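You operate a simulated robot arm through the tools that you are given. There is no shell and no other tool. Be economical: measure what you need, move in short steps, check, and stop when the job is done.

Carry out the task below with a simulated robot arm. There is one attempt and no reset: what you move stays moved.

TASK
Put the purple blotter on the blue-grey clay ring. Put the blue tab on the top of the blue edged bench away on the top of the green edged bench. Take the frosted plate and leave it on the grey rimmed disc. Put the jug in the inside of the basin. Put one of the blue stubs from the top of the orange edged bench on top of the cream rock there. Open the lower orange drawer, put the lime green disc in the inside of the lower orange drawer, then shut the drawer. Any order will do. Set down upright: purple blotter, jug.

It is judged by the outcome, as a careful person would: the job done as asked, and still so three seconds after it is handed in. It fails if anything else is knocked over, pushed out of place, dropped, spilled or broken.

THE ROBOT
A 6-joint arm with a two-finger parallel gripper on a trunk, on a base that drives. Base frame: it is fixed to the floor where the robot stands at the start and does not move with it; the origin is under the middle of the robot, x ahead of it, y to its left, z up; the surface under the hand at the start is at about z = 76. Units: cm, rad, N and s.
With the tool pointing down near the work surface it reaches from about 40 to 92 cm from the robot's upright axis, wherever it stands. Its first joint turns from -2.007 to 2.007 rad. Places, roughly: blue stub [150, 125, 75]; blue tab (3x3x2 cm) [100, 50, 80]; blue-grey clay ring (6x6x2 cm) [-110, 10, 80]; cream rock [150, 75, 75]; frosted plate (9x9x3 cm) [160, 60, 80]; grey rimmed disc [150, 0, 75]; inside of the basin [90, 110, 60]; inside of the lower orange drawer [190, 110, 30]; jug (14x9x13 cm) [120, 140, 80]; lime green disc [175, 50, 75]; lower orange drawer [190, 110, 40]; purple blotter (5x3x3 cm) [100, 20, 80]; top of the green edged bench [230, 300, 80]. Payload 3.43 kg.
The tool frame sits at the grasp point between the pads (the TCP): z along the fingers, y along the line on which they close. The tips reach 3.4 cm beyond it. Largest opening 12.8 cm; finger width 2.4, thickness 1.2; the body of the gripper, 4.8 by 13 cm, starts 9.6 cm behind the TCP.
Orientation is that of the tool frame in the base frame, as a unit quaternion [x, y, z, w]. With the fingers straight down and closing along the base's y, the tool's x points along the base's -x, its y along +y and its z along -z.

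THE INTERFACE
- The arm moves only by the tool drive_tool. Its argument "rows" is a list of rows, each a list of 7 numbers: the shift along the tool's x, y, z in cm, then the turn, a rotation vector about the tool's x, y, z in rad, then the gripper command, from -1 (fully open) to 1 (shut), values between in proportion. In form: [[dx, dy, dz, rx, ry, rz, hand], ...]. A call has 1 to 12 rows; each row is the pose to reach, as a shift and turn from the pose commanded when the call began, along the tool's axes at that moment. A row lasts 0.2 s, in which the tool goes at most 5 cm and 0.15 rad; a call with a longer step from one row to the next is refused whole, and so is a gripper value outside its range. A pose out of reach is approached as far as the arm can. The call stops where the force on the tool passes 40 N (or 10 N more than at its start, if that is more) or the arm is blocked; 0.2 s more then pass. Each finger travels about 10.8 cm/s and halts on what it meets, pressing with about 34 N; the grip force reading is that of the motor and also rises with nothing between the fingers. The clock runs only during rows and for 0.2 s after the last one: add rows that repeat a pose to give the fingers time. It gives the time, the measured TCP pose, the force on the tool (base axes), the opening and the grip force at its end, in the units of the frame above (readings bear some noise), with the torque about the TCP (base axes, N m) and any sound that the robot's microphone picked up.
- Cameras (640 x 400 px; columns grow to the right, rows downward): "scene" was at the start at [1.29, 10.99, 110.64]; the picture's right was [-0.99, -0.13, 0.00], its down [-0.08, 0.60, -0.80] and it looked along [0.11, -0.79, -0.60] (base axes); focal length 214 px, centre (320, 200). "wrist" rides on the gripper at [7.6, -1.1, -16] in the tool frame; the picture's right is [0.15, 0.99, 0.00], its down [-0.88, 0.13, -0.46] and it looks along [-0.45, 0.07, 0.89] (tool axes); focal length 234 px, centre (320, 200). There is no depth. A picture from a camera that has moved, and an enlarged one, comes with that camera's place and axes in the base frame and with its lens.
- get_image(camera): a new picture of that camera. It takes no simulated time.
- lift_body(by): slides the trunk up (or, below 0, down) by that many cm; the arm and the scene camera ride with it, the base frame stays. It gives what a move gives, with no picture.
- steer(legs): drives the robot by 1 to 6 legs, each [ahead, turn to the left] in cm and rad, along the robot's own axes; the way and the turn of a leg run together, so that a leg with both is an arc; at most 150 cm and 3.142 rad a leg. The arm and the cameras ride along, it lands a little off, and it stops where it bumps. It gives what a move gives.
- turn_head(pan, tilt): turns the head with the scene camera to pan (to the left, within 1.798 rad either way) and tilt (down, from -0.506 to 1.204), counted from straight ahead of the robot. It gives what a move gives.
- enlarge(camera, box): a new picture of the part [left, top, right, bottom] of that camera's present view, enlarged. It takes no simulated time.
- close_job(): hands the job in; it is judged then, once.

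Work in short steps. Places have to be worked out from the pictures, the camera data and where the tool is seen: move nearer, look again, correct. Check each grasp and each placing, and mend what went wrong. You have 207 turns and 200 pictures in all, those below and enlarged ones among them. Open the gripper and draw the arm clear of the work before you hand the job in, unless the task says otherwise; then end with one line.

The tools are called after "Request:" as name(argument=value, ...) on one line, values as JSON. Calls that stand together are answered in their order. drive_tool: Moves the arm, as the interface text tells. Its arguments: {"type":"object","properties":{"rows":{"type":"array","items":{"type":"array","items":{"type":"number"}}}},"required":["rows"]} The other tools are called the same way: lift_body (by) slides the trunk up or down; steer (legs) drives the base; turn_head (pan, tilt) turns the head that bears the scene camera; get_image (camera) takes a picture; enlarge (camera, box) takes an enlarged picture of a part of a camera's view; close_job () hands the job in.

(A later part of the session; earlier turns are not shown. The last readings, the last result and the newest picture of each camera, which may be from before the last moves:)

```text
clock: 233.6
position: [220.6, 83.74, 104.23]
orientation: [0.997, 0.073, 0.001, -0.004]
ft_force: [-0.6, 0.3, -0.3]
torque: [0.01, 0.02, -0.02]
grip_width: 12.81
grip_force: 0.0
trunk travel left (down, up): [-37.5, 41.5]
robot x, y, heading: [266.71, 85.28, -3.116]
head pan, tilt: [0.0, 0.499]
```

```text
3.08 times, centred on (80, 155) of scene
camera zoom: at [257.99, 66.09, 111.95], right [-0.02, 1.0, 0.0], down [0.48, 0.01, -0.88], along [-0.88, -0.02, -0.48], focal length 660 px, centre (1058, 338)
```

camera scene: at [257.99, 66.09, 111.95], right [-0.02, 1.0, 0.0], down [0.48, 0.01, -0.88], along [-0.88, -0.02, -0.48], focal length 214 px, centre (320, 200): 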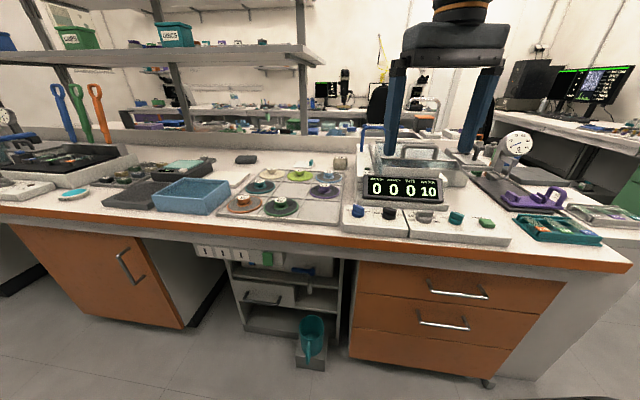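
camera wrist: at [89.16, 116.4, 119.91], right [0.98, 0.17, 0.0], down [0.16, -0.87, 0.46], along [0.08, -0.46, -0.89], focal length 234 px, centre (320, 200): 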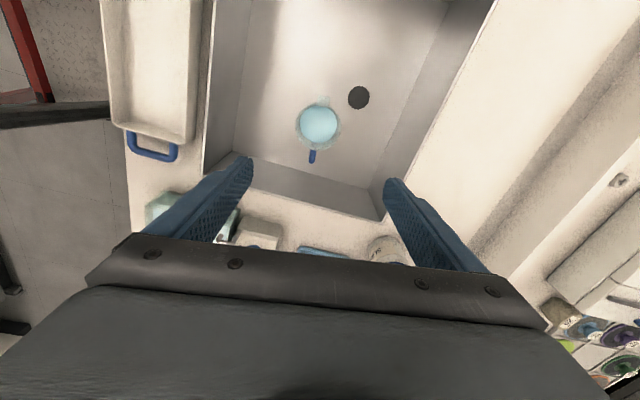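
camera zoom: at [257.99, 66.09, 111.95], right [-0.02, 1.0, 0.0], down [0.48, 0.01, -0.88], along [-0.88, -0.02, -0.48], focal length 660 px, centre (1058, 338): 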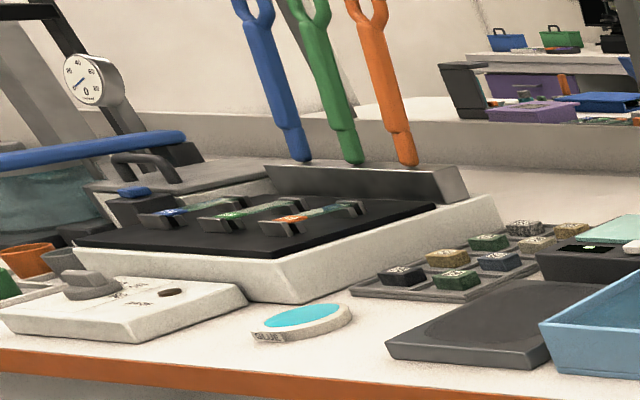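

Lime disc at ≈(173, 55), frosted plate with a teal grip ≈(156, 56), cream rock ≈(159, 74), grey rimmed disc ≈(148, 3.5). I drive nearer and look at these closely.

Request:
steer(legs=[[0, -0.03], [18, 0]])

Request:
enlarge(camera="scene", box=[270, 130, 400, 210])

Request:
enlarge(camera="scene", box=[120, 120, 260, 210])

```text
clock: 235.5
position: [202.35, 85.28, 104.35]
orientation: [0.998, 0.058, 0.001, -0.005]
ft_force: [0.2, 0.0, 0.3]
torque: [0.02, 0.0, 0.0]
grip_width: 12.82
grip_force: 0.1
trunk travel left (down, up): [-37.5, 41.5]
robot x, y, heading: [248.55, 85.79, 3.135]
head pan, tilt: [0.0, 0.499]
```

```text
4.92 times, centred on (335, 170) of scene
camera zoom: at [239.1, 66.45, 111.95], right [0.01, 1.0, 0.0], down [0.48, 0.0, -0.88], along [-0.88, 0.01, -0.48], focal length 1056 px, centre (246, 348)
```

zoom: 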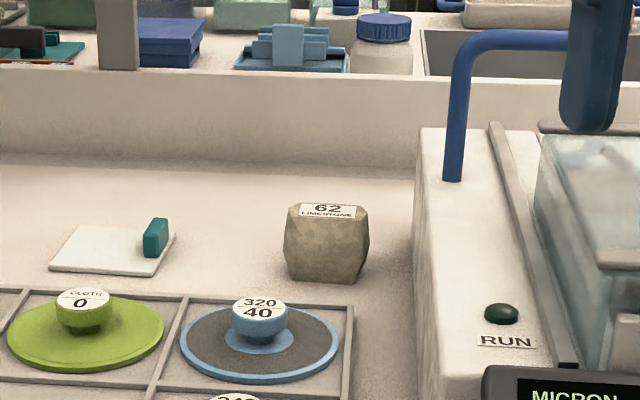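

```text
4.44 times, centred on (190, 165) of scene
camera zoom: at [239.1, 66.45, 111.95], right [0.01, 1.0, 0.0], down [0.48, 0.0, -0.88], along [-0.88, 0.01, -0.48], focal length 953 px, centre (898, 356)
```

zoom: 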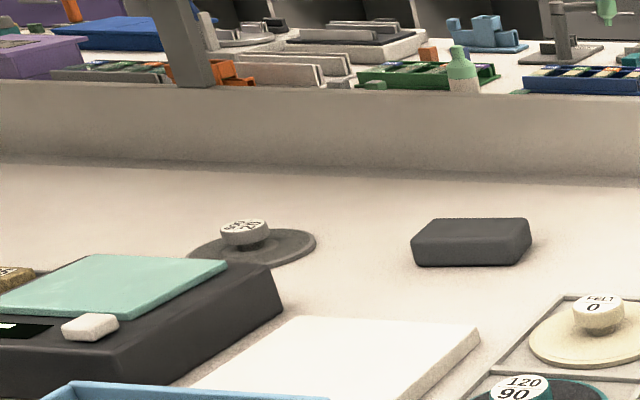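

The plate (centre ≈(157, 56)) has a teal grip at its +y side near (155.4, 59.6); the grey disc has a flat knob, at ≈(151, 4). I reposition the robot to y≈60.

Request:
steer(legs=[[-30, 0], [0, 1.57], [25, 0], [0, -1.57], [30, 0]])

Request:
get_image(camera="wrist")

```text
clock: 248.3
position: [202.32, 61.25, 104.28]
orientation: [0.999, 0.052, 0.001, -0.004]
ft_force: [0.6, -0.7, -0.2]
torque: [-0.02, -0.01, -0.02]
grip_width: 12.79
grip_force: 0.1
trunk travel left (down, up): [-37.5, 41.5]
robot x, y, heading: [248.59, 60.85, 3.119]
head pan, tilt: [0.0, 0.499]
```

```text
92 pictures are left
camera wrist: at [209.62, 62.96, 120.36], right [0.25, -0.97, -0.01], down [-0.86, -0.23, 0.45], along [-0.44, -0.11, -0.89], focal length 234 px, centre (320, 200)
```

wrist: 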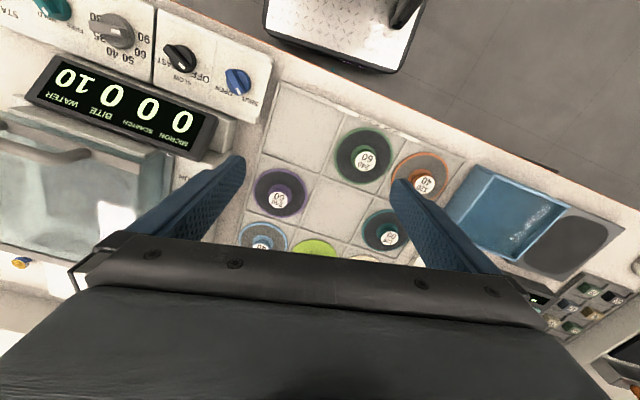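

I correct the hand's yaw to the plate's (about 0.27 rad) while moving ahead over the rack.

Request:
drive_tool(rows=[[-4, -0.4, 0, 0, 0, 0.07, -0.6], [-8, -0.8, 0, 0, 0, 0.14, -0.3], [-12, -1.2, 0, 0, 0, 0.2, 0], [-16, -1.6, 0, 0, 0, 0.266, 0], [-20, -2, 0, 0, 0, 0.266, 0]])

Request:
drive_tool(rows=[[-1, 0, 0, 0, -0.12, 0, 0], [-2, 0, 0, 0, -0.24, 0, 0], [-3, 0, 1, 0, -0.36, 0, 0], [-4, 0, 2, 0, -0.48, 0, 0], [-5, 0, 3, 0, -0.6, 0, 0], [-6, 0, 4, 0, -0.6, 0, 0]])

Request:
get_image(camera="wrist")

```text
clock: 249.5
position: [182.11, 61.4, 104.1]
orientation: [0.997, -0.081, 0.001, -0.004]
ft_force: [0.0, 0.7, 1.3]
torque: [0.0, 0.04, 0.02]
grip_width: 6.39
grip_force: 0.1
trunk travel left (down, up): [-37.5, 41.5]
robot x, y, heading: [248.53, 61.1, 3.125]
head pan, tilt: [0.0, 0.499]
```

```text
clock: 250.9
position: [176.11, 62.09, 100.23]
orientation: [0.952, -0.075, -0.296, -0.027]
ft_force: [-0.2, -0.3, -0.3]
torque: [-0.05, 0.03, 0.0]
grip_width: 6.42
grip_force: 0.0
trunk travel left (down, up): [-37.5, 41.5]
robot x, y, heading: [248.49, 61.16, 3.121]
head pan, tilt: [0.0, 0.499]
```

```text
91 pictures are left
camera wrist: at [191.45, 60.64, 109.2], right [-0.04, -0.99, -0.09], down [-0.48, -0.06, 0.87], along [-0.87, 0.08, -0.48], focal length 234 px, centre (320, 200)
```

wrist: 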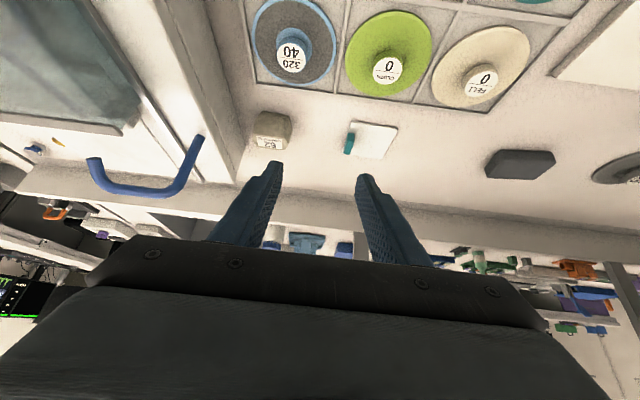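

The grip shows clearly now. I zoom in.

Request:
enlarge(camera="wrist", box=[300, 95, 420, 170])

```text
5.33 times, centred on (360, 132) of wrist
camera zoom: at [191.45, 60.64, 109.2], right [-0.04, -0.99, -0.09], down [-0.48, -0.06, 0.87], along [-0.87, 0.08, -0.48], focal length 1249 px, centre (107, 560)
```

zoom: 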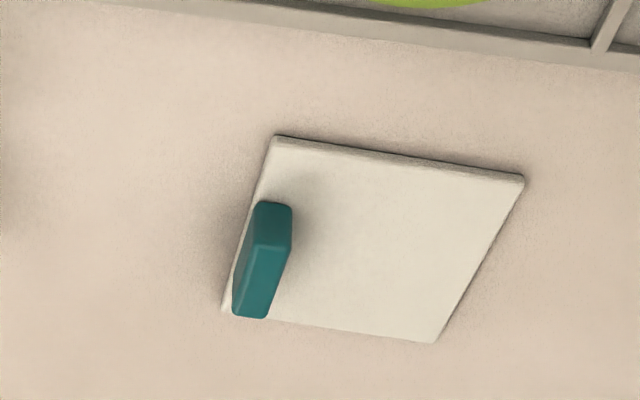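

Grip centre: (157.2, 59.4), z 77–79. I approach to about 6 cm above, then check.

Request:
drive_tool(rows=[[-0.6, 1.2, 4.5, 0, 0, 0, 0.2], [-1.2, 2.4, 9, 0, 0, 0, 0.3], [-1.8, 3.6, 13.5, 0, 0, 0, 0.3], [-2.5, 4.8, 18, 0, 0, 0, 0.3], [-3.2, 5.8, 20, 0, 0, 0, 0.3], [-3.2, 5.8, 20, 0, 0, 0, 0.3]])

Request:
enlarge(camera="wrist", box=[240, 95, 420, 215])

```text
clock: 252.3
position: [161.54, 58.67, 85.63]
orientation: [0.952, -0.076, -0.294, -0.028]
ft_force: [-0.3, 0.1, -0.1]
torque: [0.02, -0.01, -0.01]
grip_width: 4.47
grip_force: 0.0
trunk travel left (down, up): [-37.5, 41.5]
robot x, y, heading: [248.52, 60.89, 3.119]
head pan, tilt: [0.0, 0.499]
```

```text
3.33 times, centred on (330, 155) of wrist
camera zoom: at [176.78, 57.25, 94.54], right [-0.04, -0.99, -0.09], down [-0.49, -0.06, 0.87], along [-0.87, 0.08, -0.48], focal length 781 px, centre (287, 350)
```

zoom: 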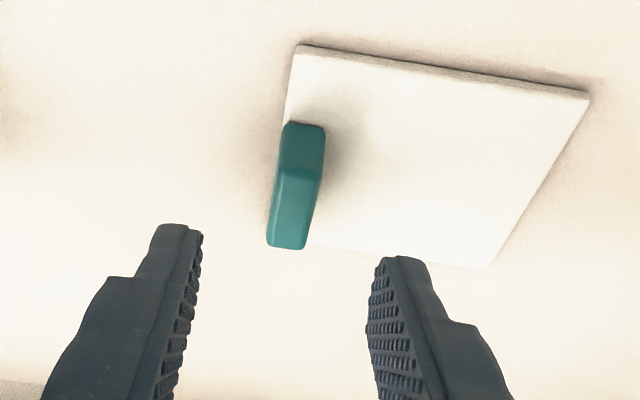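

Aligned. I go the last 6 cm along the fingers.

Request:
drive_tool(rows=[[0, 0.1, 2.5, 0, 0, 0, 0.3], [0, 0.1, 4.7, 0, 0, 0, 0.3], [0, 0.1, 5.8, 0, 0, 0, 0.3], [0, 0.1, 5.8, 0, 0, 0, 0.3]])

Request:
enlarge(camera="wrist", box=[240, 120, 400, 220])

```text
clock: 253.3
position: [158.31, 59.23, 80.71]
orientation: [0.952, -0.076, -0.294, -0.028]
ft_force: [0.1, 0.6, 0.3]
torque: [-0.03, 0.0, 0.04]
grip_width: 4.49
grip_force: 0.1
trunk travel left (down, up): [-37.5, 41.5]
robot x, y, heading: [248.68, 61.18, 3.12]
head pan, tilt: [0.0, 0.499]
```

```text
4.00 times, centred on (320, 170) of wrist
camera zoom: at [173.44, 57.83, 89.73], right [-0.04, -0.99, -0.09], down [-0.49, -0.06, 0.87], along [-0.87, 0.08, -0.48], focal length 937 px, centre (320, 320)
```

zoom: 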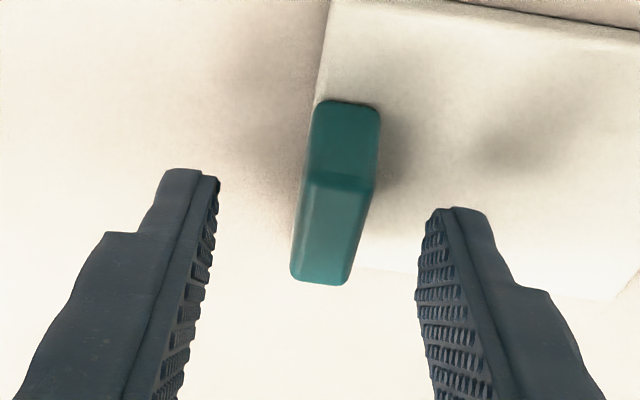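

Positioned around the grip. I close.

Request:
drive_tool(rows=[[0, 0, 0.1, 0, 0, 0, 0.6], [0, 0, 0.1, 0, 0, 0, 0.8], [0, 0, 0.1, 0, 0, 0, 1], [0, 0, 0.1, 0, 0, 0, 1], [0, 0, 0.1, 0, 0, 0, 1]])

Request:
enlarge(camera="wrist", box=[240, 120, 400, 220])

```text
clock: 254.5
position: [158.09, 59.39, 80.65]
orientation: [0.952, -0.076, -0.294, -0.028]
ft_force: [-1.6, 0.2, 0.2]
torque: [-0.14, 0.05, -0.06]
grip_width: 1.3
grip_force: 33.8
trunk travel left (down, up): [-37.5, 41.5]
robot x, y, heading: [248.56, 61.3, 3.122]
head pan, tilt: [0.0, 0.499]
```

```text
4.00 times, centred on (320, 170) of wrist
camera zoom: at [173.41, 57.8, 89.68], right [-0.04, -0.99, -0.09], down [-0.49, -0.06, 0.87], along [-0.87, 0.08, -0.48], focal length 937 px, centre (320, 320)
```

zoom: 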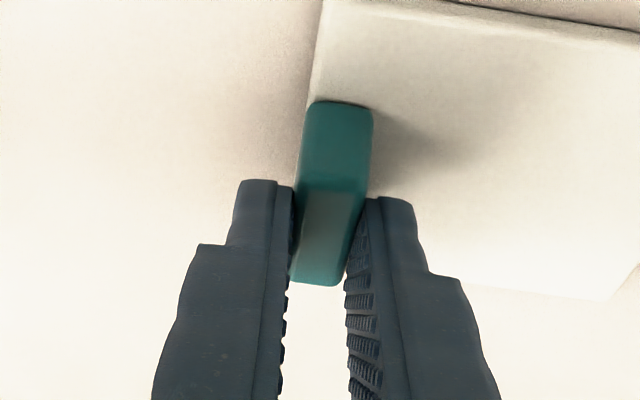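

Gripped (1.3 cm). I lift 3 cm and check.

Request:
drive_tool(rows=[[-0.3, 0, -0.4, 0, 0, 0, 1], [-0.85, 0, -1.25, 0, 0, 0, 1], [-1.7, 0, -2.5, 0, 0, 0, 1], [-2.8, 0, -4.1, 0, 0, 0, 1]])

Request:
get_image(camera="wrist")

Request:
enlarge(camera="scene", box=[240, 120, 400, 220])

```text
clock: 255.5
position: [158.21, 59.11, 85.57]
orientation: [0.952, -0.075, -0.294, -0.028]
ft_force: [-0.1, 0.2, -1.3]
torque: [0.04, 0.0, 0.02]
grip_width: 1.3
grip_force: 33.8
trunk travel left (down, up): [-37.5, 41.5]
robot x, y, heading: [248.59, 61.38, 3.121]
head pan, tilt: [0.0, 0.499]
```

```text
86 pictures are left
camera wrist: at [173.36, 57.73, 94.48], right [-0.04, -0.99, -0.09], down [-0.49, -0.06, 0.87], along [-0.87, 0.08, -0.48], focal length 234 px, centre (320, 200)
```

wrist: 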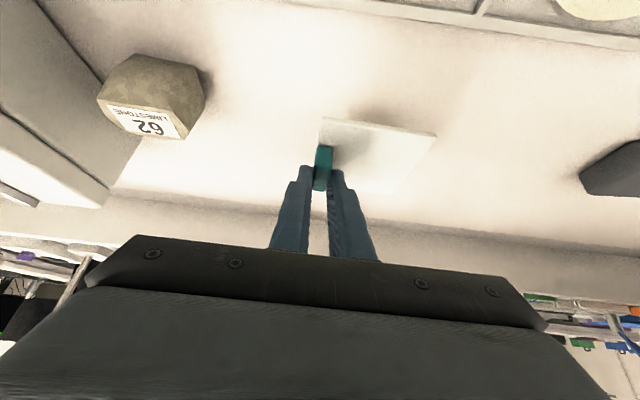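

```text
4.00 times, centred on (320, 170) of scene
camera zoom: at [238.87, 41.87, 111.95], right [0.02, 1.0, 0.0], down [0.48, -0.01, -0.88], along [-0.88, 0.02, -0.48], focal length 858 px, centre (320, 320)
```

zoom: 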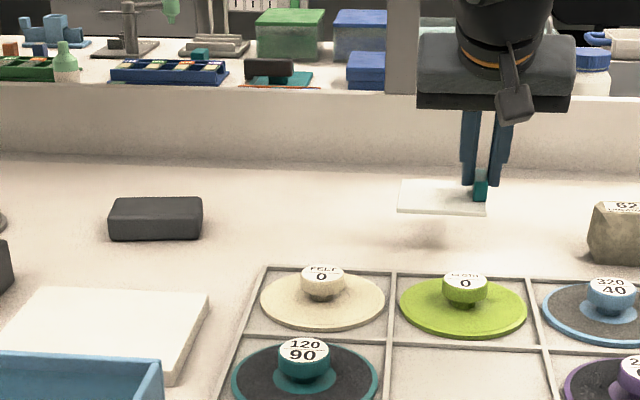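

The plate hangs level. I raise it 18 cm and draw it back 35 cm in smooth steps.

Request:
drive_tool(rows=[[-2, 0, -2.9, 0, 0, 0, 1], [-4.4, 0, -6.4, 0, 0, 0, 1], [-6.8, 0, -9.9, 0, 0, 0, 1], [-9, 0, -13, 0, 0, 0, 1], [-8, -0.4, -16, 0, 0, 0, 1], [-4.8, -1, -18.2, 0, 0, 0, 1], [-1.4, -1.7, -20.6, 0, 0, 0, 1], [2.2, -2.4, -23, 0, 0, 0, 1], [5.8, -3.1, -25.5, 0, 0, 0, 1], [9.6, -3.9, -28.1, 0, 0, 0, 1], [13.5, -4.7, -30.8, 0, 0, 0, 1], [17, -5.4, -33.2, 0, 0, 0, 1]])

Request:
steer(legs=[[-26, 0], [0, 1.58], [57, 0], [0, -1.58], [24, 0]])

Request:
get_image(camera="wrist")

Request:
get_image(camera="scene")

```text
clock: 258.1
position: [190.64, 58.68, 103.47]
orientation: [0.953, -0.076, -0.293, -0.029]
ft_force: [0.1, -0.2, -0.9]
torque: [0.04, 0.01, 0.0]
grip_width: 1.32
grip_force: 34.7
out of reach, approached as far as the arm can: row 12
trunk travel left (down, up): [-37.5, 41.5]
robot x, y, heading: [248.48, 61.08, 3.123]
head pan, tilt: [0.0, 0.499]
```

```text
clock: 271.9
position: [192.37, -1.38, 103.43]
orientation: [0.953, -0.065, -0.294, -0.026]
ft_force: [-0.3, 0.1, -1.5]
torque: [0.05, 0.02, 0.0]
grip_width: 1.3
grip_force: 33.6
trunk travel left (down, up): [-37.5, 41.5]
robot x, y, heading: [250.48, 2.69, -3.139]
head pan, tilt: [0.0, 0.499]
```

```text
84 pictures are left
camera wrist: at [207.54, -2.33, 112.41], right [-0.02, -1.0, -0.09], down [-0.49, -0.07, 0.87], along [-0.87, 0.06, -0.48], focal length 234 px, centre (320, 200)
```

wrist: 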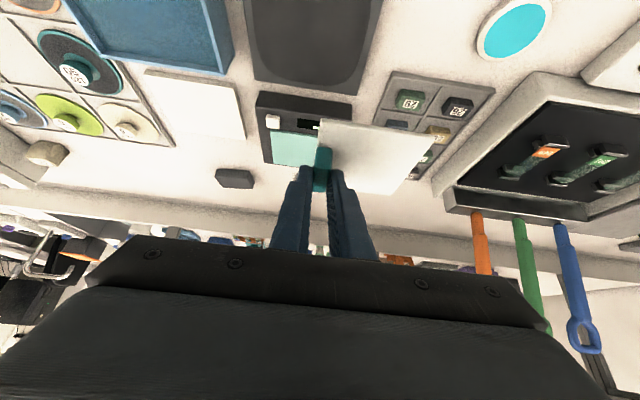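

```text
83 pictures are left
camera scene: at [241.14, -16.82, 111.95], right [-0.01, 1.0, 0.0], down [0.48, 0.0, -0.88], along [-0.88, 0.0, -0.48], focal length 214 px, centre (320, 200)
```

scene: 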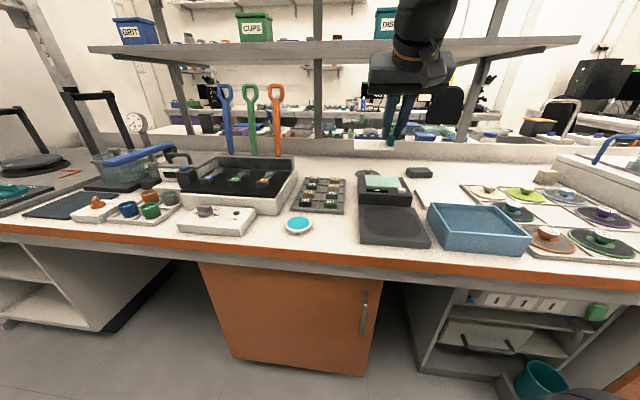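

The grey disc is hidden behind the hand from the wrist; I zoom the scene view there.

Request:
enlarge(camera="scene", box=[330, 120, 450, 200])

```text
5.00 times, centred on (390, 160) of scene
camera zoom: at [241.14, -16.82, 111.95], right [-0.01, 1.0, 0.0], down [0.48, 0.0, -0.88], along [-0.88, 0.0, -0.48], focal length 1072 px, centre (-30, 400)
```

zoom: 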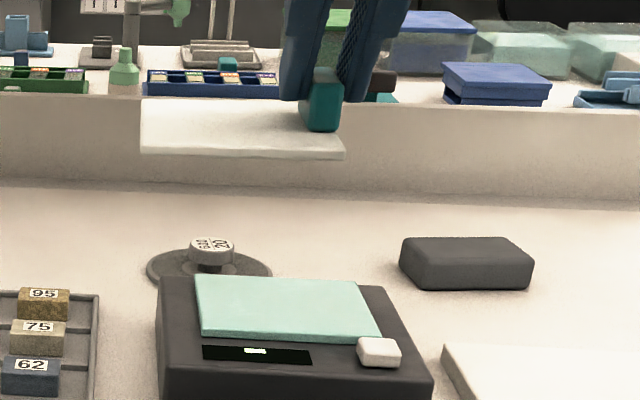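

The knob's flat top is at about (151.2, 4.4), z≈78.8, about 3.9 cm wide; I'll set the plate's centre of mass on it. I drive 2.5 cm nearer, then move the plate ahead at height.

Request:
steer(legs=[[2.5, 0]])

Request:
drive_tool(rows=[[-3, 0, 2.2, 0, 0, 0, 1], [-6.5, -0.5, 4.6, 0, 0, 0, 1], [-10, -1.5, 7, 0, 0, 0, 1], [-13.5, -2.5, 9.4, 0, 0, 0, 1], [-17, -3.5, 11.8, 0, 0, 0, 1], [-20, -4, 14.5, 0, 0, 0, 1], [-22, -4, 17.5, 0, 0, 0, 1]])

```text
clock: 272.8
position: [189.7, -1.3, 103.37]
orientation: [0.953, -0.064, -0.294, -0.024]
ft_force: [0.4, 0.8, -0.8]
torque: [0.05, -0.02, 0.0]
grip_width: 1.29
grip_force: 34.2
trunk travel left (down, up): [-37.5, 41.5]
robot x, y, heading: [248.11, 2.49, -3.134]
head pan, tilt: [0.0, 0.499]
```

```text
clock: 274.4
position: [162.72, 6.79, 101.24]
orientation: [0.953, -0.064, -0.295, -0.024]
ft_force: [0.2, 0.0, 0.0]
torque: [0.01, -0.02, 0.02]
grip_width: 1.33
grip_force: 34.1
trunk travel left (down, up): [-37.5, 41.5]
robot x, y, heading: [247.69, 3.04, -3.138]
head pan, tilt: [0.0, 0.499]
```

I continue to about 8 cm above the target.

Request:
drive_tool(rows=[[-1, 0.2, 4, 0, 0, 0, 1], [-2, 0.4, 8, 0, 0, 0, 1], [-3, 0.6, 11.5, 0, 0, 0, 1], [-3.4, 0.7, 13.4, 0, 0, 0, 1], [-3.4, 0.7, 13.4, 0, 0, 0, 1]])

Request:
get_image(camera="wrist")

Request:
enlarge(camera="scene", box=[310, 120, 430, 200])

```text
clock: 275.6
position: [152.35, 7.37, 92.28]
orientation: [0.953, -0.064, -0.294, -0.025]
ft_force: [0.1, 0.0, -0.6]
torque: [-0.02, -0.01, 0.0]
grip_width: 1.34
grip_force: 34.0
trunk travel left (down, up): [-37.5, 41.5]
robot x, y, heading: [248.12, 2.43, -3.138]
head pan, tilt: [0.0, 0.499]
```

```text
81 pictures are left
camera wrist: at [167.46, 6.34, 101.23], right [-0.02, -1.0, -0.09], down [-0.49, -0.07, 0.87], along [-0.87, 0.06, -0.48], focal length 234 px, centre (320, 200)
```

wrist: 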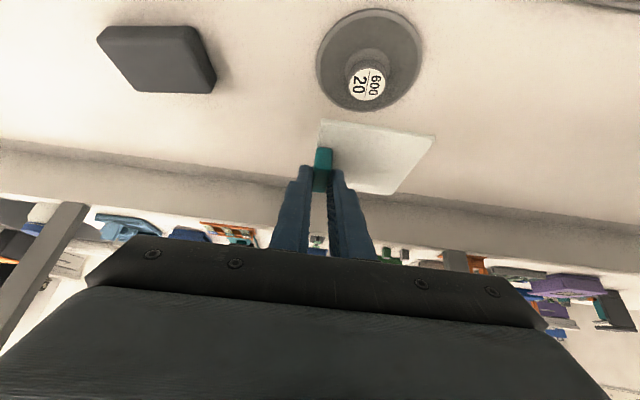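

```text
5.00 times, centred on (370, 160) of scene
camera zoom: at [238.64, -16.84, 111.95], right [-0.01, 1.0, 0.0], down [0.48, 0.0, -0.88], along [-0.88, 0.0, -0.48], focal length 1072 px, centre (70, 400)
```

zoom: 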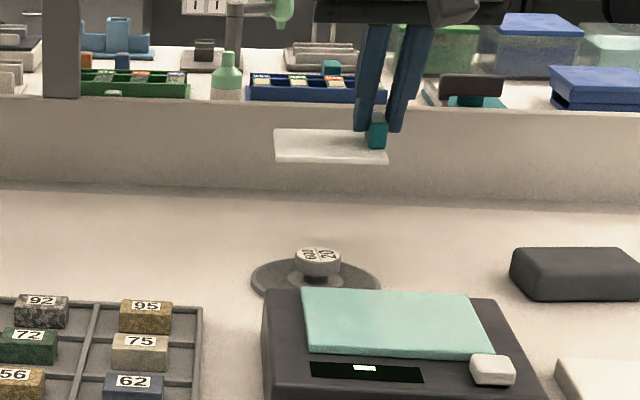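

Cross-checking both cameras: knob centre ≈(152.0, 4.1), top z≈78.8; plate centre is where predicted. I shift 0.7 cm back and lower to just above the knob.

Request:
drive_tool(rows=[[1.6, 0, 1.6, 0, 0, 0, 1], [3.4, 0.1, 3.8, 0, 0, 0, 1], [4.6, 0.1, 5.5, 0, 0, 0, 1], [5.1, 0.1, 6.2, 0, 0, 0, 1], [5.1, 0.1, 6.2, 0, 0, 0, 1]])

Request:
enlarge(camera="wrist", box=[260, 40, 460, 200])

Request:
enlarge(camera="scene", box=[340, 140, 410, 190])

```text
clock: 276.8
position: [152.78, 7.27, 84.27]
orientation: [0.953, -0.064, -0.294, -0.025]
ft_force: [0.3, 0.7, -1.5]
torque: [0.03, -0.04, -0.03]
grip_width: 1.33
grip_force: 33.7
trunk travel left (down, up): [-37.5, 41.5]
robot x, y, heading: [247.81, 2.52, -3.133]
head pan, tilt: [0.0, 0.499]
```

```text
2.50 times, centred on (360, 120) of wrist
camera zoom: at [168.05, 6.16, 93.3], right [-0.02, -1.0, -0.09], down [-0.49, -0.07, 0.87], along [-0.87, 0.06, -0.48], focal length 585 px, centre (220, 400)
```

zoom: 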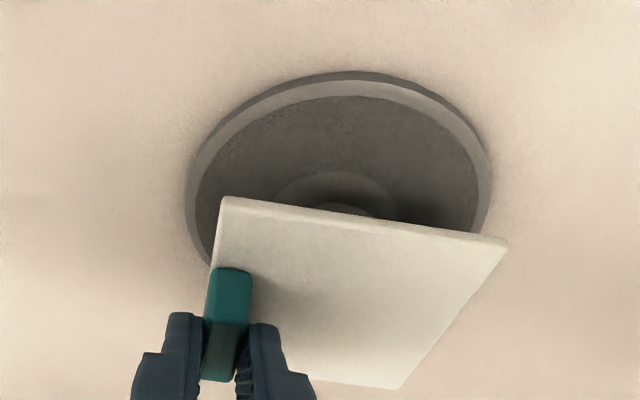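

```text
8.00 times, centred on (375, 165) of scene
camera zoom: at [238.63, -16.84, 111.95], right [-0.01, 1.0, 0.0], down [0.48, 0.0, -0.88], along [-0.88, 0.0, -0.48], focal length 1716 px, centre (-120, 480)
```

zoom: 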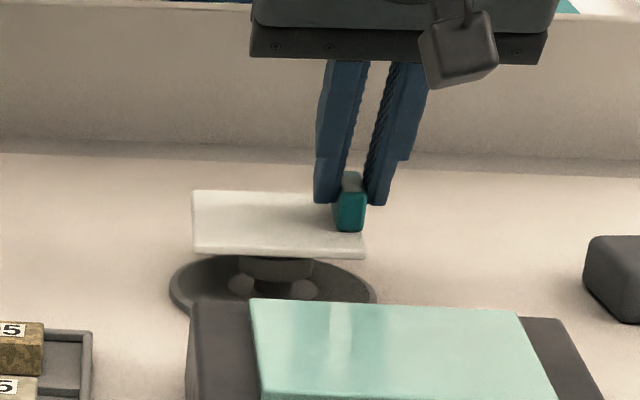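

Well centred over the knob. I shift 0.3 cm back and creep down to contact.

Request:
drive_tool(rows=[[0.5, 0.15, 0.1, 0, 0, 0, 1], [0.65, 0.15, 0.35, 0, 0, 0, 1], [0.8, 0.15, 0.55, 0, 0, 0, 1]])

Request:
enlarge(camera="scene", box=[340, 140, 410, 190])

```text
clock: 277.6
position: [153.23, 7.04, 83.57]
orientation: [0.953, -0.066, -0.296, -0.025]
ft_force: [-0.6, -0.6, 7.5]
torque: [-0.23, 0.09, -0.04]
grip_width: 1.34
grip_force: 34.2
trunk travel left (down, up): [-37.5, 41.5]
robot x, y, heading: [247.62, 2.41, -3.136]
head pan, tilt: [0.0, 0.499]
```

```text
8.00 times, centred on (375, 165) of scene
camera zoom: at [238.67, -16.83, 111.96], right [-0.01, 1.0, 0.0], down [0.48, 0.0, -0.88], along [-0.88, 0.0, -0.48], focal length 1716 px, centre (-120, 480)
```

zoom: 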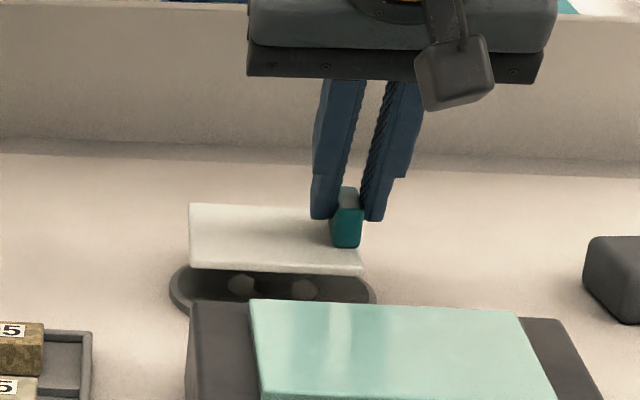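

Contact; the torque says the contact centre is within half a centimetre of the plate's centre of mass. I release gently.

Request:
drive_tool(rows=[[-0.06, 0, -0.08, 0, 0, 0, 1], [-0.06, 0, -0.08, 0, 0, 0, 0.9], [-0.06, 0, -0.08, 0, 0, 0, 0.75], [-0.06, 0, -0.08, 0, 0, 0, 0.6], [-0.06, 0, -0.08, 0, 0, 0, 0.5], [-0.06, 0, -0.08, 0, 0, 0, 0.5]])

Request:
enlarge(camera="scene", box=[340, 140, 410, 190])

```text
clock: 279.0
position: [153.3, 7.06, 83.47]
orientation: [0.954, -0.064, -0.293, -0.024]
ft_force: [0.2, -0.2, -1.0]
torque: [0.02, 0.02, -0.06]
grip_width: 3.21
grip_force: 0.0
trunk travel left (down, up): [-37.5, 41.5]
robot x, y, heading: [247.84, 2.71, -3.139]
head pan, tilt: [0.0, 0.499]
```

```text
8.00 times, centred on (375, 165) of scene
camera zoom: at [238.64, -16.84, 111.95], right [-0.01, 1.0, 0.0], down [0.48, 0.0, -0.88], along [-0.88, 0.0, -0.48], focal length 1716 px, centre (-120, 480)
```

zoom: 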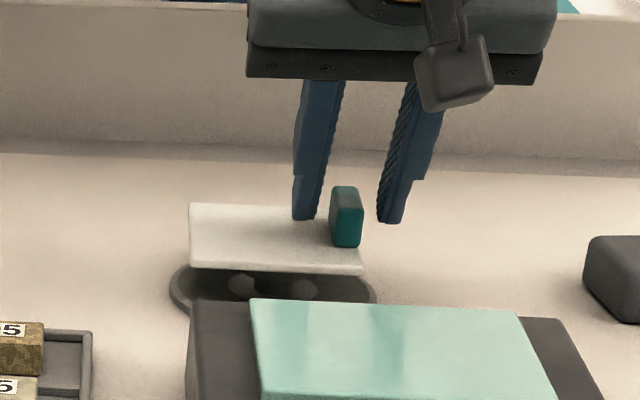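

The plate rests level on the disc. I withdraw straight back along the fingers.

Request:
drive_tool(rows=[[-0.5, 0, -1, 0, 0, 0, 0.5], [-1.5, 0, -3.5, 0, 0, 0, 0.5], [-2, 0, -7.5, 0, 0, 0, 0.5], [-1, 0, -11.5, 0, 0, 0, 0.5], [0, 0, -15.5, 0, 0, 0, 0.5], [2, 0, -19, 0, 0, 0, 0.5]])

Request:
enlarge(camera="scene", box=[320, 130, 420, 195])

```text
clock: 280.4
position: [165.58, 4.91, 98.33]
orientation: [0.953, -0.065, -0.293, -0.025]
ft_force: [-0.1, -0.8, -0.6]
torque: [0.0, -0.01, -0.01]
grip_width: 3.21
grip_force: 0.1
trunk travel left (down, up): [-37.5, 41.5]
robot x, y, heading: [248.01, 2.68, -3.138]
head pan, tilt: [0.0, 0.499]
```

```text
6.15 times, centred on (370, 162) of scene
camera zoom: at [238.6, -16.83, 111.95], right [-0.01, 1.0, 0.0], down [0.48, 0.0, -0.88], along [-0.88, 0.0, -0.48], focal length 1320 px, centre (12, 431)
```

zoom: 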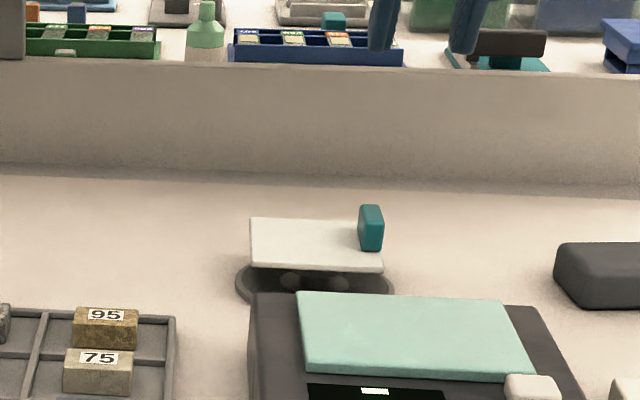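

The plate stays put. Next the drawer: its lower handle is near (215, 105, z 45). I level and retract the arm, then drive to stand in front of it.

Request:
drive_tool(rows=[[3.5, 0, -3, 0, 0.1, 0, 0.5], [7, -0.5, -5.5, 0, 0.2, 0, 0.5], [10.5, -1, -8, 0, 0.3, 0, 0.5], [14, -1.5, -10, 0, 0.4, 0, 0.5], [17.5, -2, -12, 0, 0.5, 0, 0.5], [21, -2.5, -14, 0, 0.6, 0, 0.5], [24.5, -3, -16.5, 0, 0.6, 0, 0.5]])

Request:
steer(legs=[[-42, 0], [0, -1.57], [102, 0], [0, 1.57]])

Request:
get_image(camera="scene")

Request:
get_image(camera="wrist")

```text
clock: 282.0
position: [195.16, 4.28, 97.71]
orientation: [0.998, -0.069, 0.002, -0.004]
ft_force: [-0.1, 0.3, -0.4]
torque: [0.01, 0.0, 0.05]
grip_width: 3.21
grip_force: 0.0
trunk travel left (down, up): [-37.5, 41.5]
robot x, y, heading: [247.76, 2.05, -3.133]
head pan, tilt: [0.0, 0.499]
```

```text
clock: 296.8
position: [236.47, 103.8, 97.84]
orientation: [0.997, -0.08, 0.001, -0.004]
ft_force: [-0.1, -0.4, 0.4]
torque: [0.0, -0.02, 0.01]
grip_width: 3.23
grip_force: 0.1
trunk travel left (down, up): [-37.5, 41.5]
robot x, y, heading: [289.44, 100.76, 3.129]
head pan, tilt: [0.0, 0.499]
```

```text
74 pictures are left
camera scene: at [279.58, 81.66, 111.95], right [0.02, 1.0, 0.0], down [0.48, -0.01, -0.88], along [-0.88, 0.01, -0.48], focal length 214 px, centre (320, 200)
```

scene: 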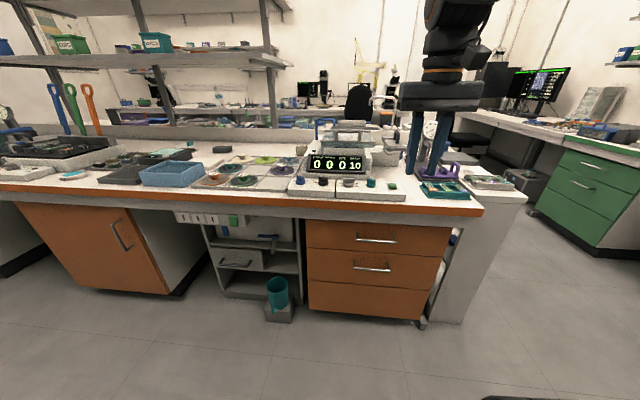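

```text
73 pictures are left
camera wrist: at [244.05, 103.48, 113.82], right [-0.01, -1.0, -0.01], down [-0.89, 0.01, 0.45], along [-0.45, 0.01, -0.89], focal length 234 px, centre (320, 200)
```

wrist: 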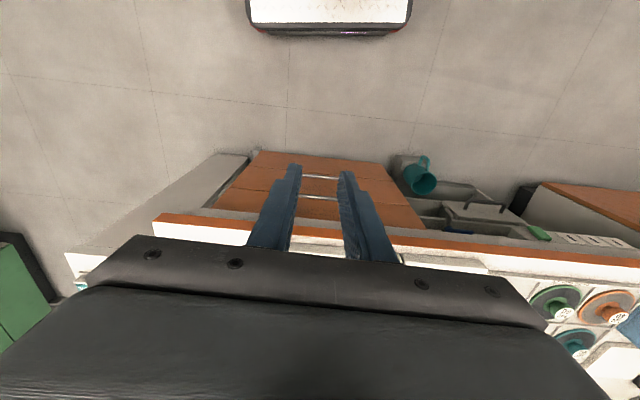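

Handles: lower one at about (218.5, 103, 49), upper at z≈62. I back up 9 cm and roll the hand so that the fingers will close vertically.

Request:
steer(legs=[[-9, 0]])

Request:
drive_tool(rows=[[-1, 0, 0, 0, 0, 0.141, 0], [-2, 0, 0, 0, 0, 0.282, 0], [-3, 0, 0, 0, 0, 0.423, 0], [-4, 0, 0, 0, 0, 0.564, 0], [-5, 0, 0, 0, 0, 0.705, 0], [-6, 0, 0, 0, 0, 0.846, 0], [-7, 0, 0, 0, 0, 0.987, 0], [-8, 0, 0, 0, 0, 1.128, 0], [-9, 0, 0, 0, 0, 1.269, 0], [-10, 0, 0, 0, 0, 1.41, 0]])

Request:
drive_tool(rows=[[0, 1, 0, -0.14, 0, 0, 0], [0, 2, 0, -0.28, 0, 0, 0], [0, 3, 1, -0.42, 0, 0, 0], [0, 4, 2, -0.56, 0, 0, 0], [0, 5, 4, -0.7, 0, 0, 0], [0, 5, 6, -0.84, 0, 0, 0], [0, 5, 8, -0.98, 0, 0, 0], [0, 5, 10, -1.12, 0, 0, 0], [0, 5, 12, -1.26, 0, 0, 0], [0, 5, 15, -1.4, 0, 0, 0], [0, 5, 18, -1.5, 0, 0, 0], [0, 5, 21, -1.57, 0, 0, 0]])

Request:
get_image(camera="scene")

Request:
get_image(camera="wrist")

```text
clock: 297.9
position: [245.64, 103.47, 97.78]
orientation: [0.997, -0.08, 0.001, -0.004]
ft_force: [-1.0, 0.0, -0.2]
torque: [0.01, 0.0, -0.03]
grip_width: 3.19
grip_force: 0.0
trunk travel left (down, up): [-37.5, 41.5]
robot x, y, heading: [298.17, 100.97, 3.127]
head pan, tilt: [0.0, 0.499]
```

```text
clock: 300.1
position: [235.58, 105.18, 97.74]
orientation: [-0.706, 0.708, 0.003, 0.004]
ft_force: [0.1, 0.0, 0.8]
torque: [-0.03, -0.02, 0.05]
grip_width: 6.4
grip_force: 0.3
trunk travel left (down, up): [-37.5, 41.5]
robot x, y, heading: [298.36, 100.79, 3.123]
head pan, tilt: [0.0, 0.499]
```

```text
clock: 302.7
position: [231.44, 108.48, 76.45]
orientation: [0.509, -0.493, -0.496, 0.501]
ft_force: [-0.1, -0.6, 0.5]
torque: [0.0, -0.01, 0.0]
grip_width: 6.39
grip_force: 0.1
out of reach, approached as far as the arm can: row 7, 8, 9, 10, 11, 12
trunk travel left (down, up): [-37.5, 41.5]
robot x, y, heading: [298.15, 101.15, 3.124]
head pan, tilt: [0.0, 0.499]
```

```text
72 pictures are left
camera scene: at [288.75, 81.51, 111.96], right [0.02, 1.0, 0.0], down [0.48, -0.01, -0.88], along [-0.88, 0.01, -0.48], focal length 214 px, centre (320, 200)
```

scene: 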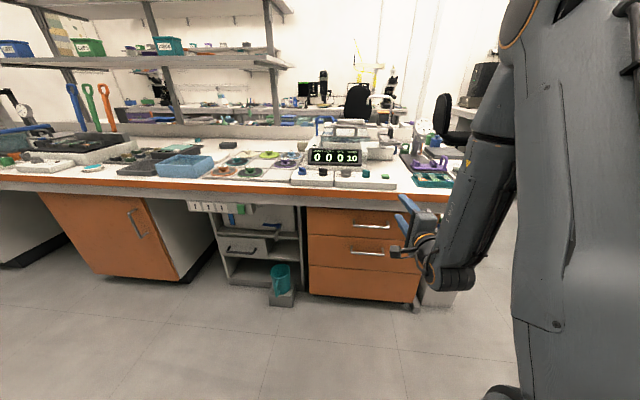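

```text
71 pictures are left
camera wrist: at [247.53, 101.24, 75.47], right [0.0, -0.16, 0.99], down [0.44, 0.89, 0.14], along [-0.9, 0.43, 0.07], focal length 234 px, centre (320, 200)
```

wrist: 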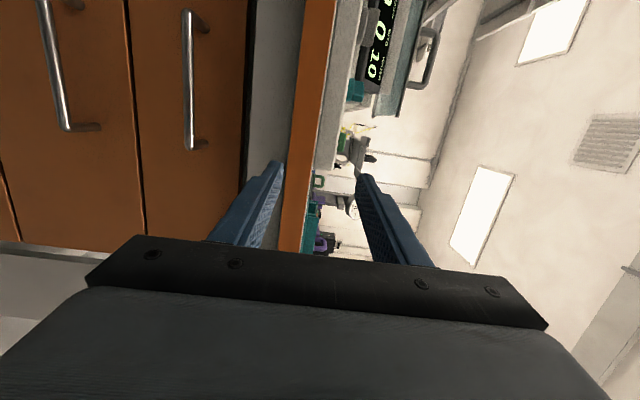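

The hand is horizontal now. I lower it to the lower handle's height and centre it on y.

Request:
drive_tool(rows=[[0.8, -4.5, 0, 0, 0, 0, 0], [1.6, -9, 0, 0, 0, 0, 0], [2.4, -13.5, 0, 0, 0, 0, 0], [3.2, -18, 0, 0, 0, 0, 0], [4, -22.5, 0, 0, 0, 0, 0], [4.8, -26, 0, 0, 0, 0, 0], [5, -28.5, 0, 0, 0, 0, 0], [5, -28.5, 0, 0, 0, 0, 0]])

Request:
get_image(camera="wrist")

Request:
enlarge(camera="scene", box=[300, 190, 500, 310])

```text
clock: 304.5
position: [233.29, 107.27, 48.38]
orientation: [0.509, -0.492, -0.495, 0.503]
ft_force: [0.6, -0.1, -0.5]
torque: [0.0, 0.01, 0.03]
grip_width: 6.42
grip_force: 0.0
out of reach, approached as far as the arm can: row 1, 2, 3, 4, 5, 6, 7, 8
trunk travel left (down, up): [-37.5, 41.5]
robot x, y, heading: [298.12, 100.45, 3.127]
head pan, tilt: [0.0, 0.499]
```

```text
70 pictures are left
camera wrist: at [249.41, 99.97, 47.26], right [0.0, -0.16, 0.99], down [0.43, 0.89, 0.14], along [-0.9, 0.43, 0.07], focal length 234 px, centre (320, 200)
```

wrist: 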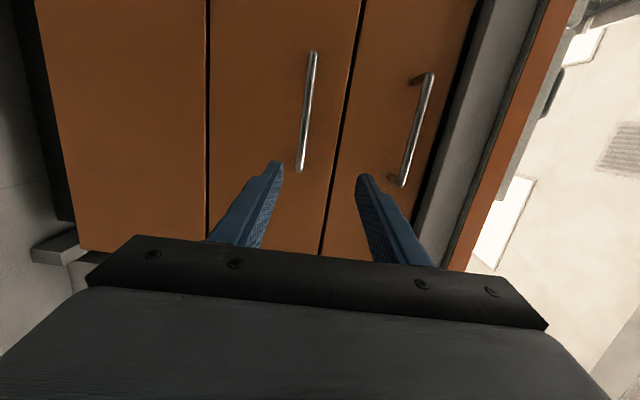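

```text
3.20 times, centred on (400, 250) of scene
camera zoom: at [288.7, 81.51, 111.95], right [0.02, 1.0, 0.0], down [0.48, -0.01, -0.88], along [-0.88, 0.01, -0.48], focal length 686 px, centre (64, 40)
```

zoom: 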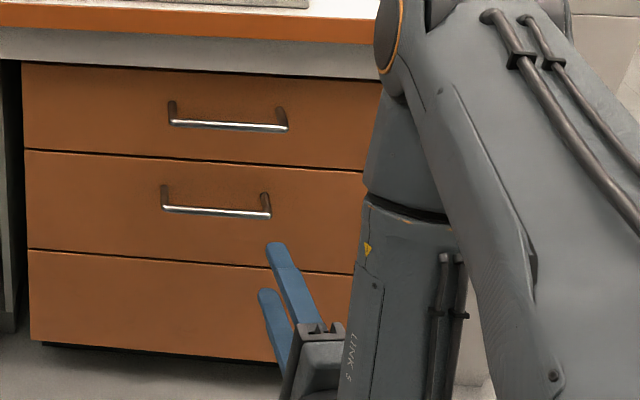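

Lower handle: y 96.5–111, z≈46.3, bar at x≈218. I move down 2 cm and ahead 5 cm and check the position.

Request:
drive_tool(rows=[[0, -1, 2.5, 0, 0, 0, 0], [0, -2, 5, 0, 0, 0, 0], [0, -2, 5, 0, 0, 0, 0]])

Request:
get_image(camera="wrist")

```text
clock: 305.3
position: [228.59, 109.2, 46.51]
orientation: [0.508, -0.494, -0.497, 0.501]
ft_force: [-0.2, -0.9, -0.5]
torque: [0.0, 0.01, 0.03]
grip_width: 6.4
grip_force: 0.0
out of reach, approached as far as the arm can: row 1, 2, 3
trunk travel left (down, up): [-37.5, 41.5]
robot x, y, heading: [298.5, 100.57, 3.125]
head pan, tilt: [0.0, 0.499]
```

```text
68 pictures are left
camera wrist: at [244.55, 101.91, 45.41], right [0.0, -0.16, 0.99], down [0.44, 0.89, 0.14], along [-0.9, 0.44, 0.07], focal length 234 px, centre (320, 200)
```

wrist: 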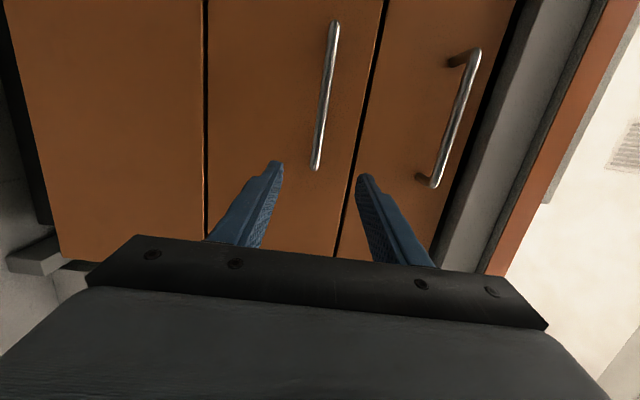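

I continue ahead toward the handle, asking for a bit more -y.

Request:
drive_tool(rows=[[1, 0, 3, 0, 0, 0, 0], [2, -0.1, 5, 0, 0, 0, 0], [2, -0.1, 5, 0, 0, 0, 0]])

Request:
get_image(camera="wrist")

```text
clock: 306.1
position: [224.35, 109.79, 46.76]
orientation: [0.509, -0.492, -0.495, 0.504]
ft_force: [0.1, 0.4, -0.4]
torque: [0.0, 0.0, 0.0]
grip_width: 6.41
grip_force: 0.2
out of reach, approached as far as the arm can: row 1, 2, 3
trunk travel left (down, up): [-37.5, 41.5]
robot x, y, heading: [298.37, 100.94, 3.123]
head pan, tilt: [0.0, 0.499]
```

```text
67 pictures are left
camera wrist: at [240.45, 102.74, 45.64], right [0.0, -0.16, 0.99], down [0.43, 0.89, 0.14], along [-0.9, 0.43, 0.07], focal length 234 px, centre (320, 200)
```

wrist: 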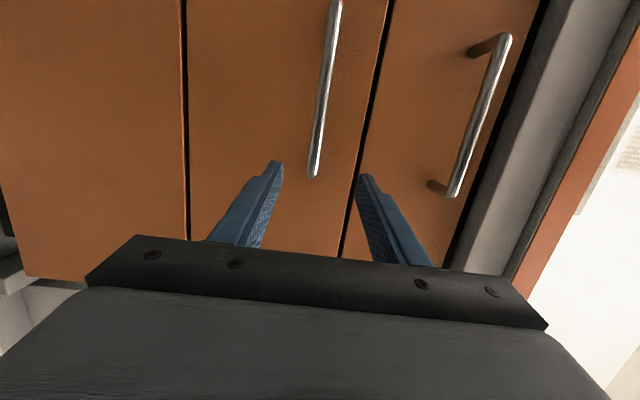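

The arm is limited at 9 cm to the robot's right; I turn the base left by 0.09 rad to swing the hand toward the handle's middle.

Request:
steer(legs=[[0, 0.09]])

Request:
get_image(camera="wrist")

```text
clock: 307.0
position: [223.86, 103.05, 46.7]
orientation: [0.532, -0.468, -0.471, 0.525]
ft_force: [-1.3, -0.4, -0.2]
torque: [0.01, -0.04, 0.02]
grip_width: 6.39
grip_force: 0.3
trunk travel left (down, up): [-37.5, 41.5]
robot x, y, heading: [298.35, 100.91, -3.07]
head pan, tilt: [0.0, 0.499]
```

```text
66 pictures are left
camera wrist: at [240.53, 97.48, 45.64], right [0.02, -0.15, 0.99], down [0.35, 0.93, 0.14], along [-0.94, 0.34, 0.07], focal length 234 px, centre (320, 200)
```

wrist: 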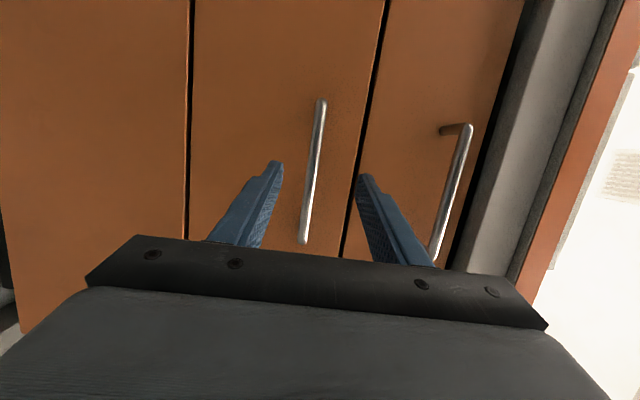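

The bar is between the tips. I go ahead 4.5 cm and close on it.

Request:
drive_tool(rows=[[0, -0.5, 2, 0, 0, 0, 0], [0, -0.5, 4, 0, 0, 0, 0], [0, -0.5, 4.5, 0, 0, 0, 0]])

Request:
enlarge(camera="wrist", box=[220, 80, 420, 250])

```text
clock: 307.8
position: [219.38, 103.25, 46.17]
orientation: [0.534, -0.465, -0.469, 0.528]
ft_force: [-0.2, -0.6, 0.3]
torque: [-0.02, -0.01, -0.03]
grip_width: 6.39
grip_force: 0.1
out of reach, approached as far as the arm can: row 2, 3
trunk travel left (down, up): [-37.5, 41.5]
robot x, y, heading: [298.62, 101.25, -3.066]
head pan, tilt: [0.0, 0.499]
```

```text
2.35 times, centred on (320, 165) of wrist
camera zoom: at [236.19, 97.86, 45.01], right [0.02, -0.15, 0.99], down [0.34, 0.93, 0.14], along [-0.94, 0.33, 0.07], focal length 551 px, centre (320, 282)
```

zoom: 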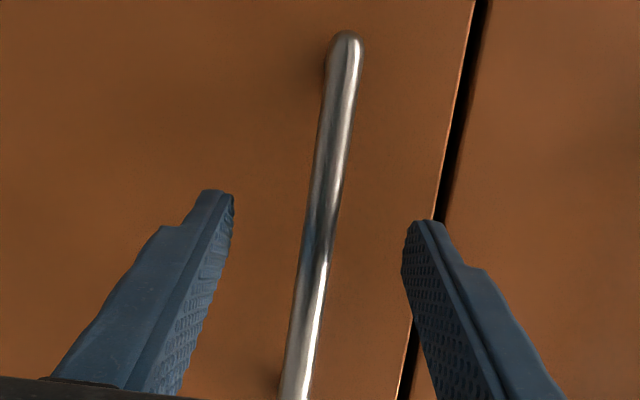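

The bar lies between the fingers. I close the hand.

Request:
drive_tool(rows=[[0, 0, 0, 0, 0, 0, 0.5], [0, 0, 0, 0, 0, 0, 1], [0, 0, 0, 0, 0, 0, 1], [0, 0, 0, 0, 0, 0, 1]])

```text
clock: 308.8
position: [219.52, 103.41, 45.95]
orientation: [0.535, -0.466, -0.468, 0.527]
ft_force: [-1.4, 0.7, -8.3]
torque: [-0.92, -0.08, -0.03]
grip_width: 1.17
grip_force: 45.1
trunk travel left (down, up): [-37.5, 41.5]
robot x, y, heading: [298.28, 100.89, -3.069]
head pan, tilt: [0.0, 0.499]
```

Gripped (1.17 cm bar). I pull the drawer out with the arm first, slowly.

Request:
drive_tool(rows=[[0.1, 0, -1, 0, 0, 0, 1], [0.3, 0, -2.5, 0, 0, 0, 1], [0.5, 0, -4, 0, 0, 0, 1], [0.7, 0, -5.5, 0, 0, 0, 1], [0.8, 0, -7, 0, 0, 0, 1]])

Request:
enlarge(camera="scene", box=[280, 180, 480, 340])

```text
clock: 309.7
position: [224.04, 102.81, 46.02]
orientation: [0.534, -0.467, -0.467, 0.528]
ft_force: [1.0, -2.7, -5.4]
torque: [-0.74, 0.04, 1.43]
grip_width: 1.18
grip_force: 44.8
trunk travel left (down, up): [-37.5, 41.5]
robot x, y, heading: [297.89, 100.74, -3.058]
head pan, tilt: [0.0, 0.499]
stopped in row 4: the force on the tool passed its limit at 41 N (the readings are from after the stop); the commanded pose is now the measured one
```

```text
2.50 times, centred on (380, 260) of scene
camera zoom: at [290.6, 80.67, 111.96], right [-0.08, 1.0, 0.0], down [0.48, 0.04, -0.88], along [-0.88, -0.07, -0.48], focal length 536 px, centre (170, 50)
```

zoom: 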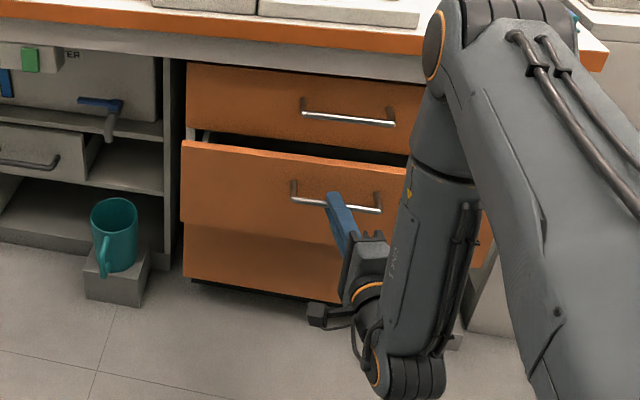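

It opens; the force limit was hit by speed. I pull more slowly.

Request:
drive_tool(rows=[[0.05, 0, -0.4, 0, 0, 0, 1], [0.1, 0, -1, 0, 0, 0, 1], [0.2, 0, -1.7, 0, 0, 0, 1], [0.3, 0, -2.4, 0, 0, 0, 1], [0.4, 0, -3.1, 0, 0, 0, 1], [0.45, 0, -3.8, 0, 0, 0, 1], [0.5, 0, -4.5, 0, 0, 0, 1], [0.6, 0, -5.2, 0, 0, 0, 1], [0.7, 0, -5.9, 0, 0, 0, 1]])

```text
clock: 310.9
position: [226.87, 102.69, 45.92]
orientation: [0.537, -0.466, -0.463, 0.53]
ft_force: [1.1, -3.5, -5.1]
torque: [-0.56, 0.02, 1.48]
grip_width: 1.16
grip_force: 45.0
trunk travel left (down, up): [-37.5, 41.5]
robot x, y, heading: [298.1, 100.9, -3.058]
head pan, tilt: [0.0, 0.499]
stopped in row 5: the force on the tool passed its limit at 41 N (the readings are from after the stop); the commanded pose is now the measured one
```

I use the base to pull instead, in a short leg.

Request:
steer(legs=[[-6, 0]])

```text
clock: 311.8
position: [231.07, 102.41, 46.04]
orientation: [0.539, -0.463, -0.459, 0.533]
ft_force: [-0.3, -0.9, -2.3]
torque: [-0.37, -0.01, 0.12]
grip_width: 1.17
grip_force: 45.3
trunk travel left (down, up): [-37.5, 41.5]
robot x, y, heading: [302.48, 101.09, -3.056]
head pan, tilt: [0.0, 0.499]
stopped in leg 1: the force on the tool passed its limit at 55 N (the readings are from after the stop); the commanded pose is now the measured one
```

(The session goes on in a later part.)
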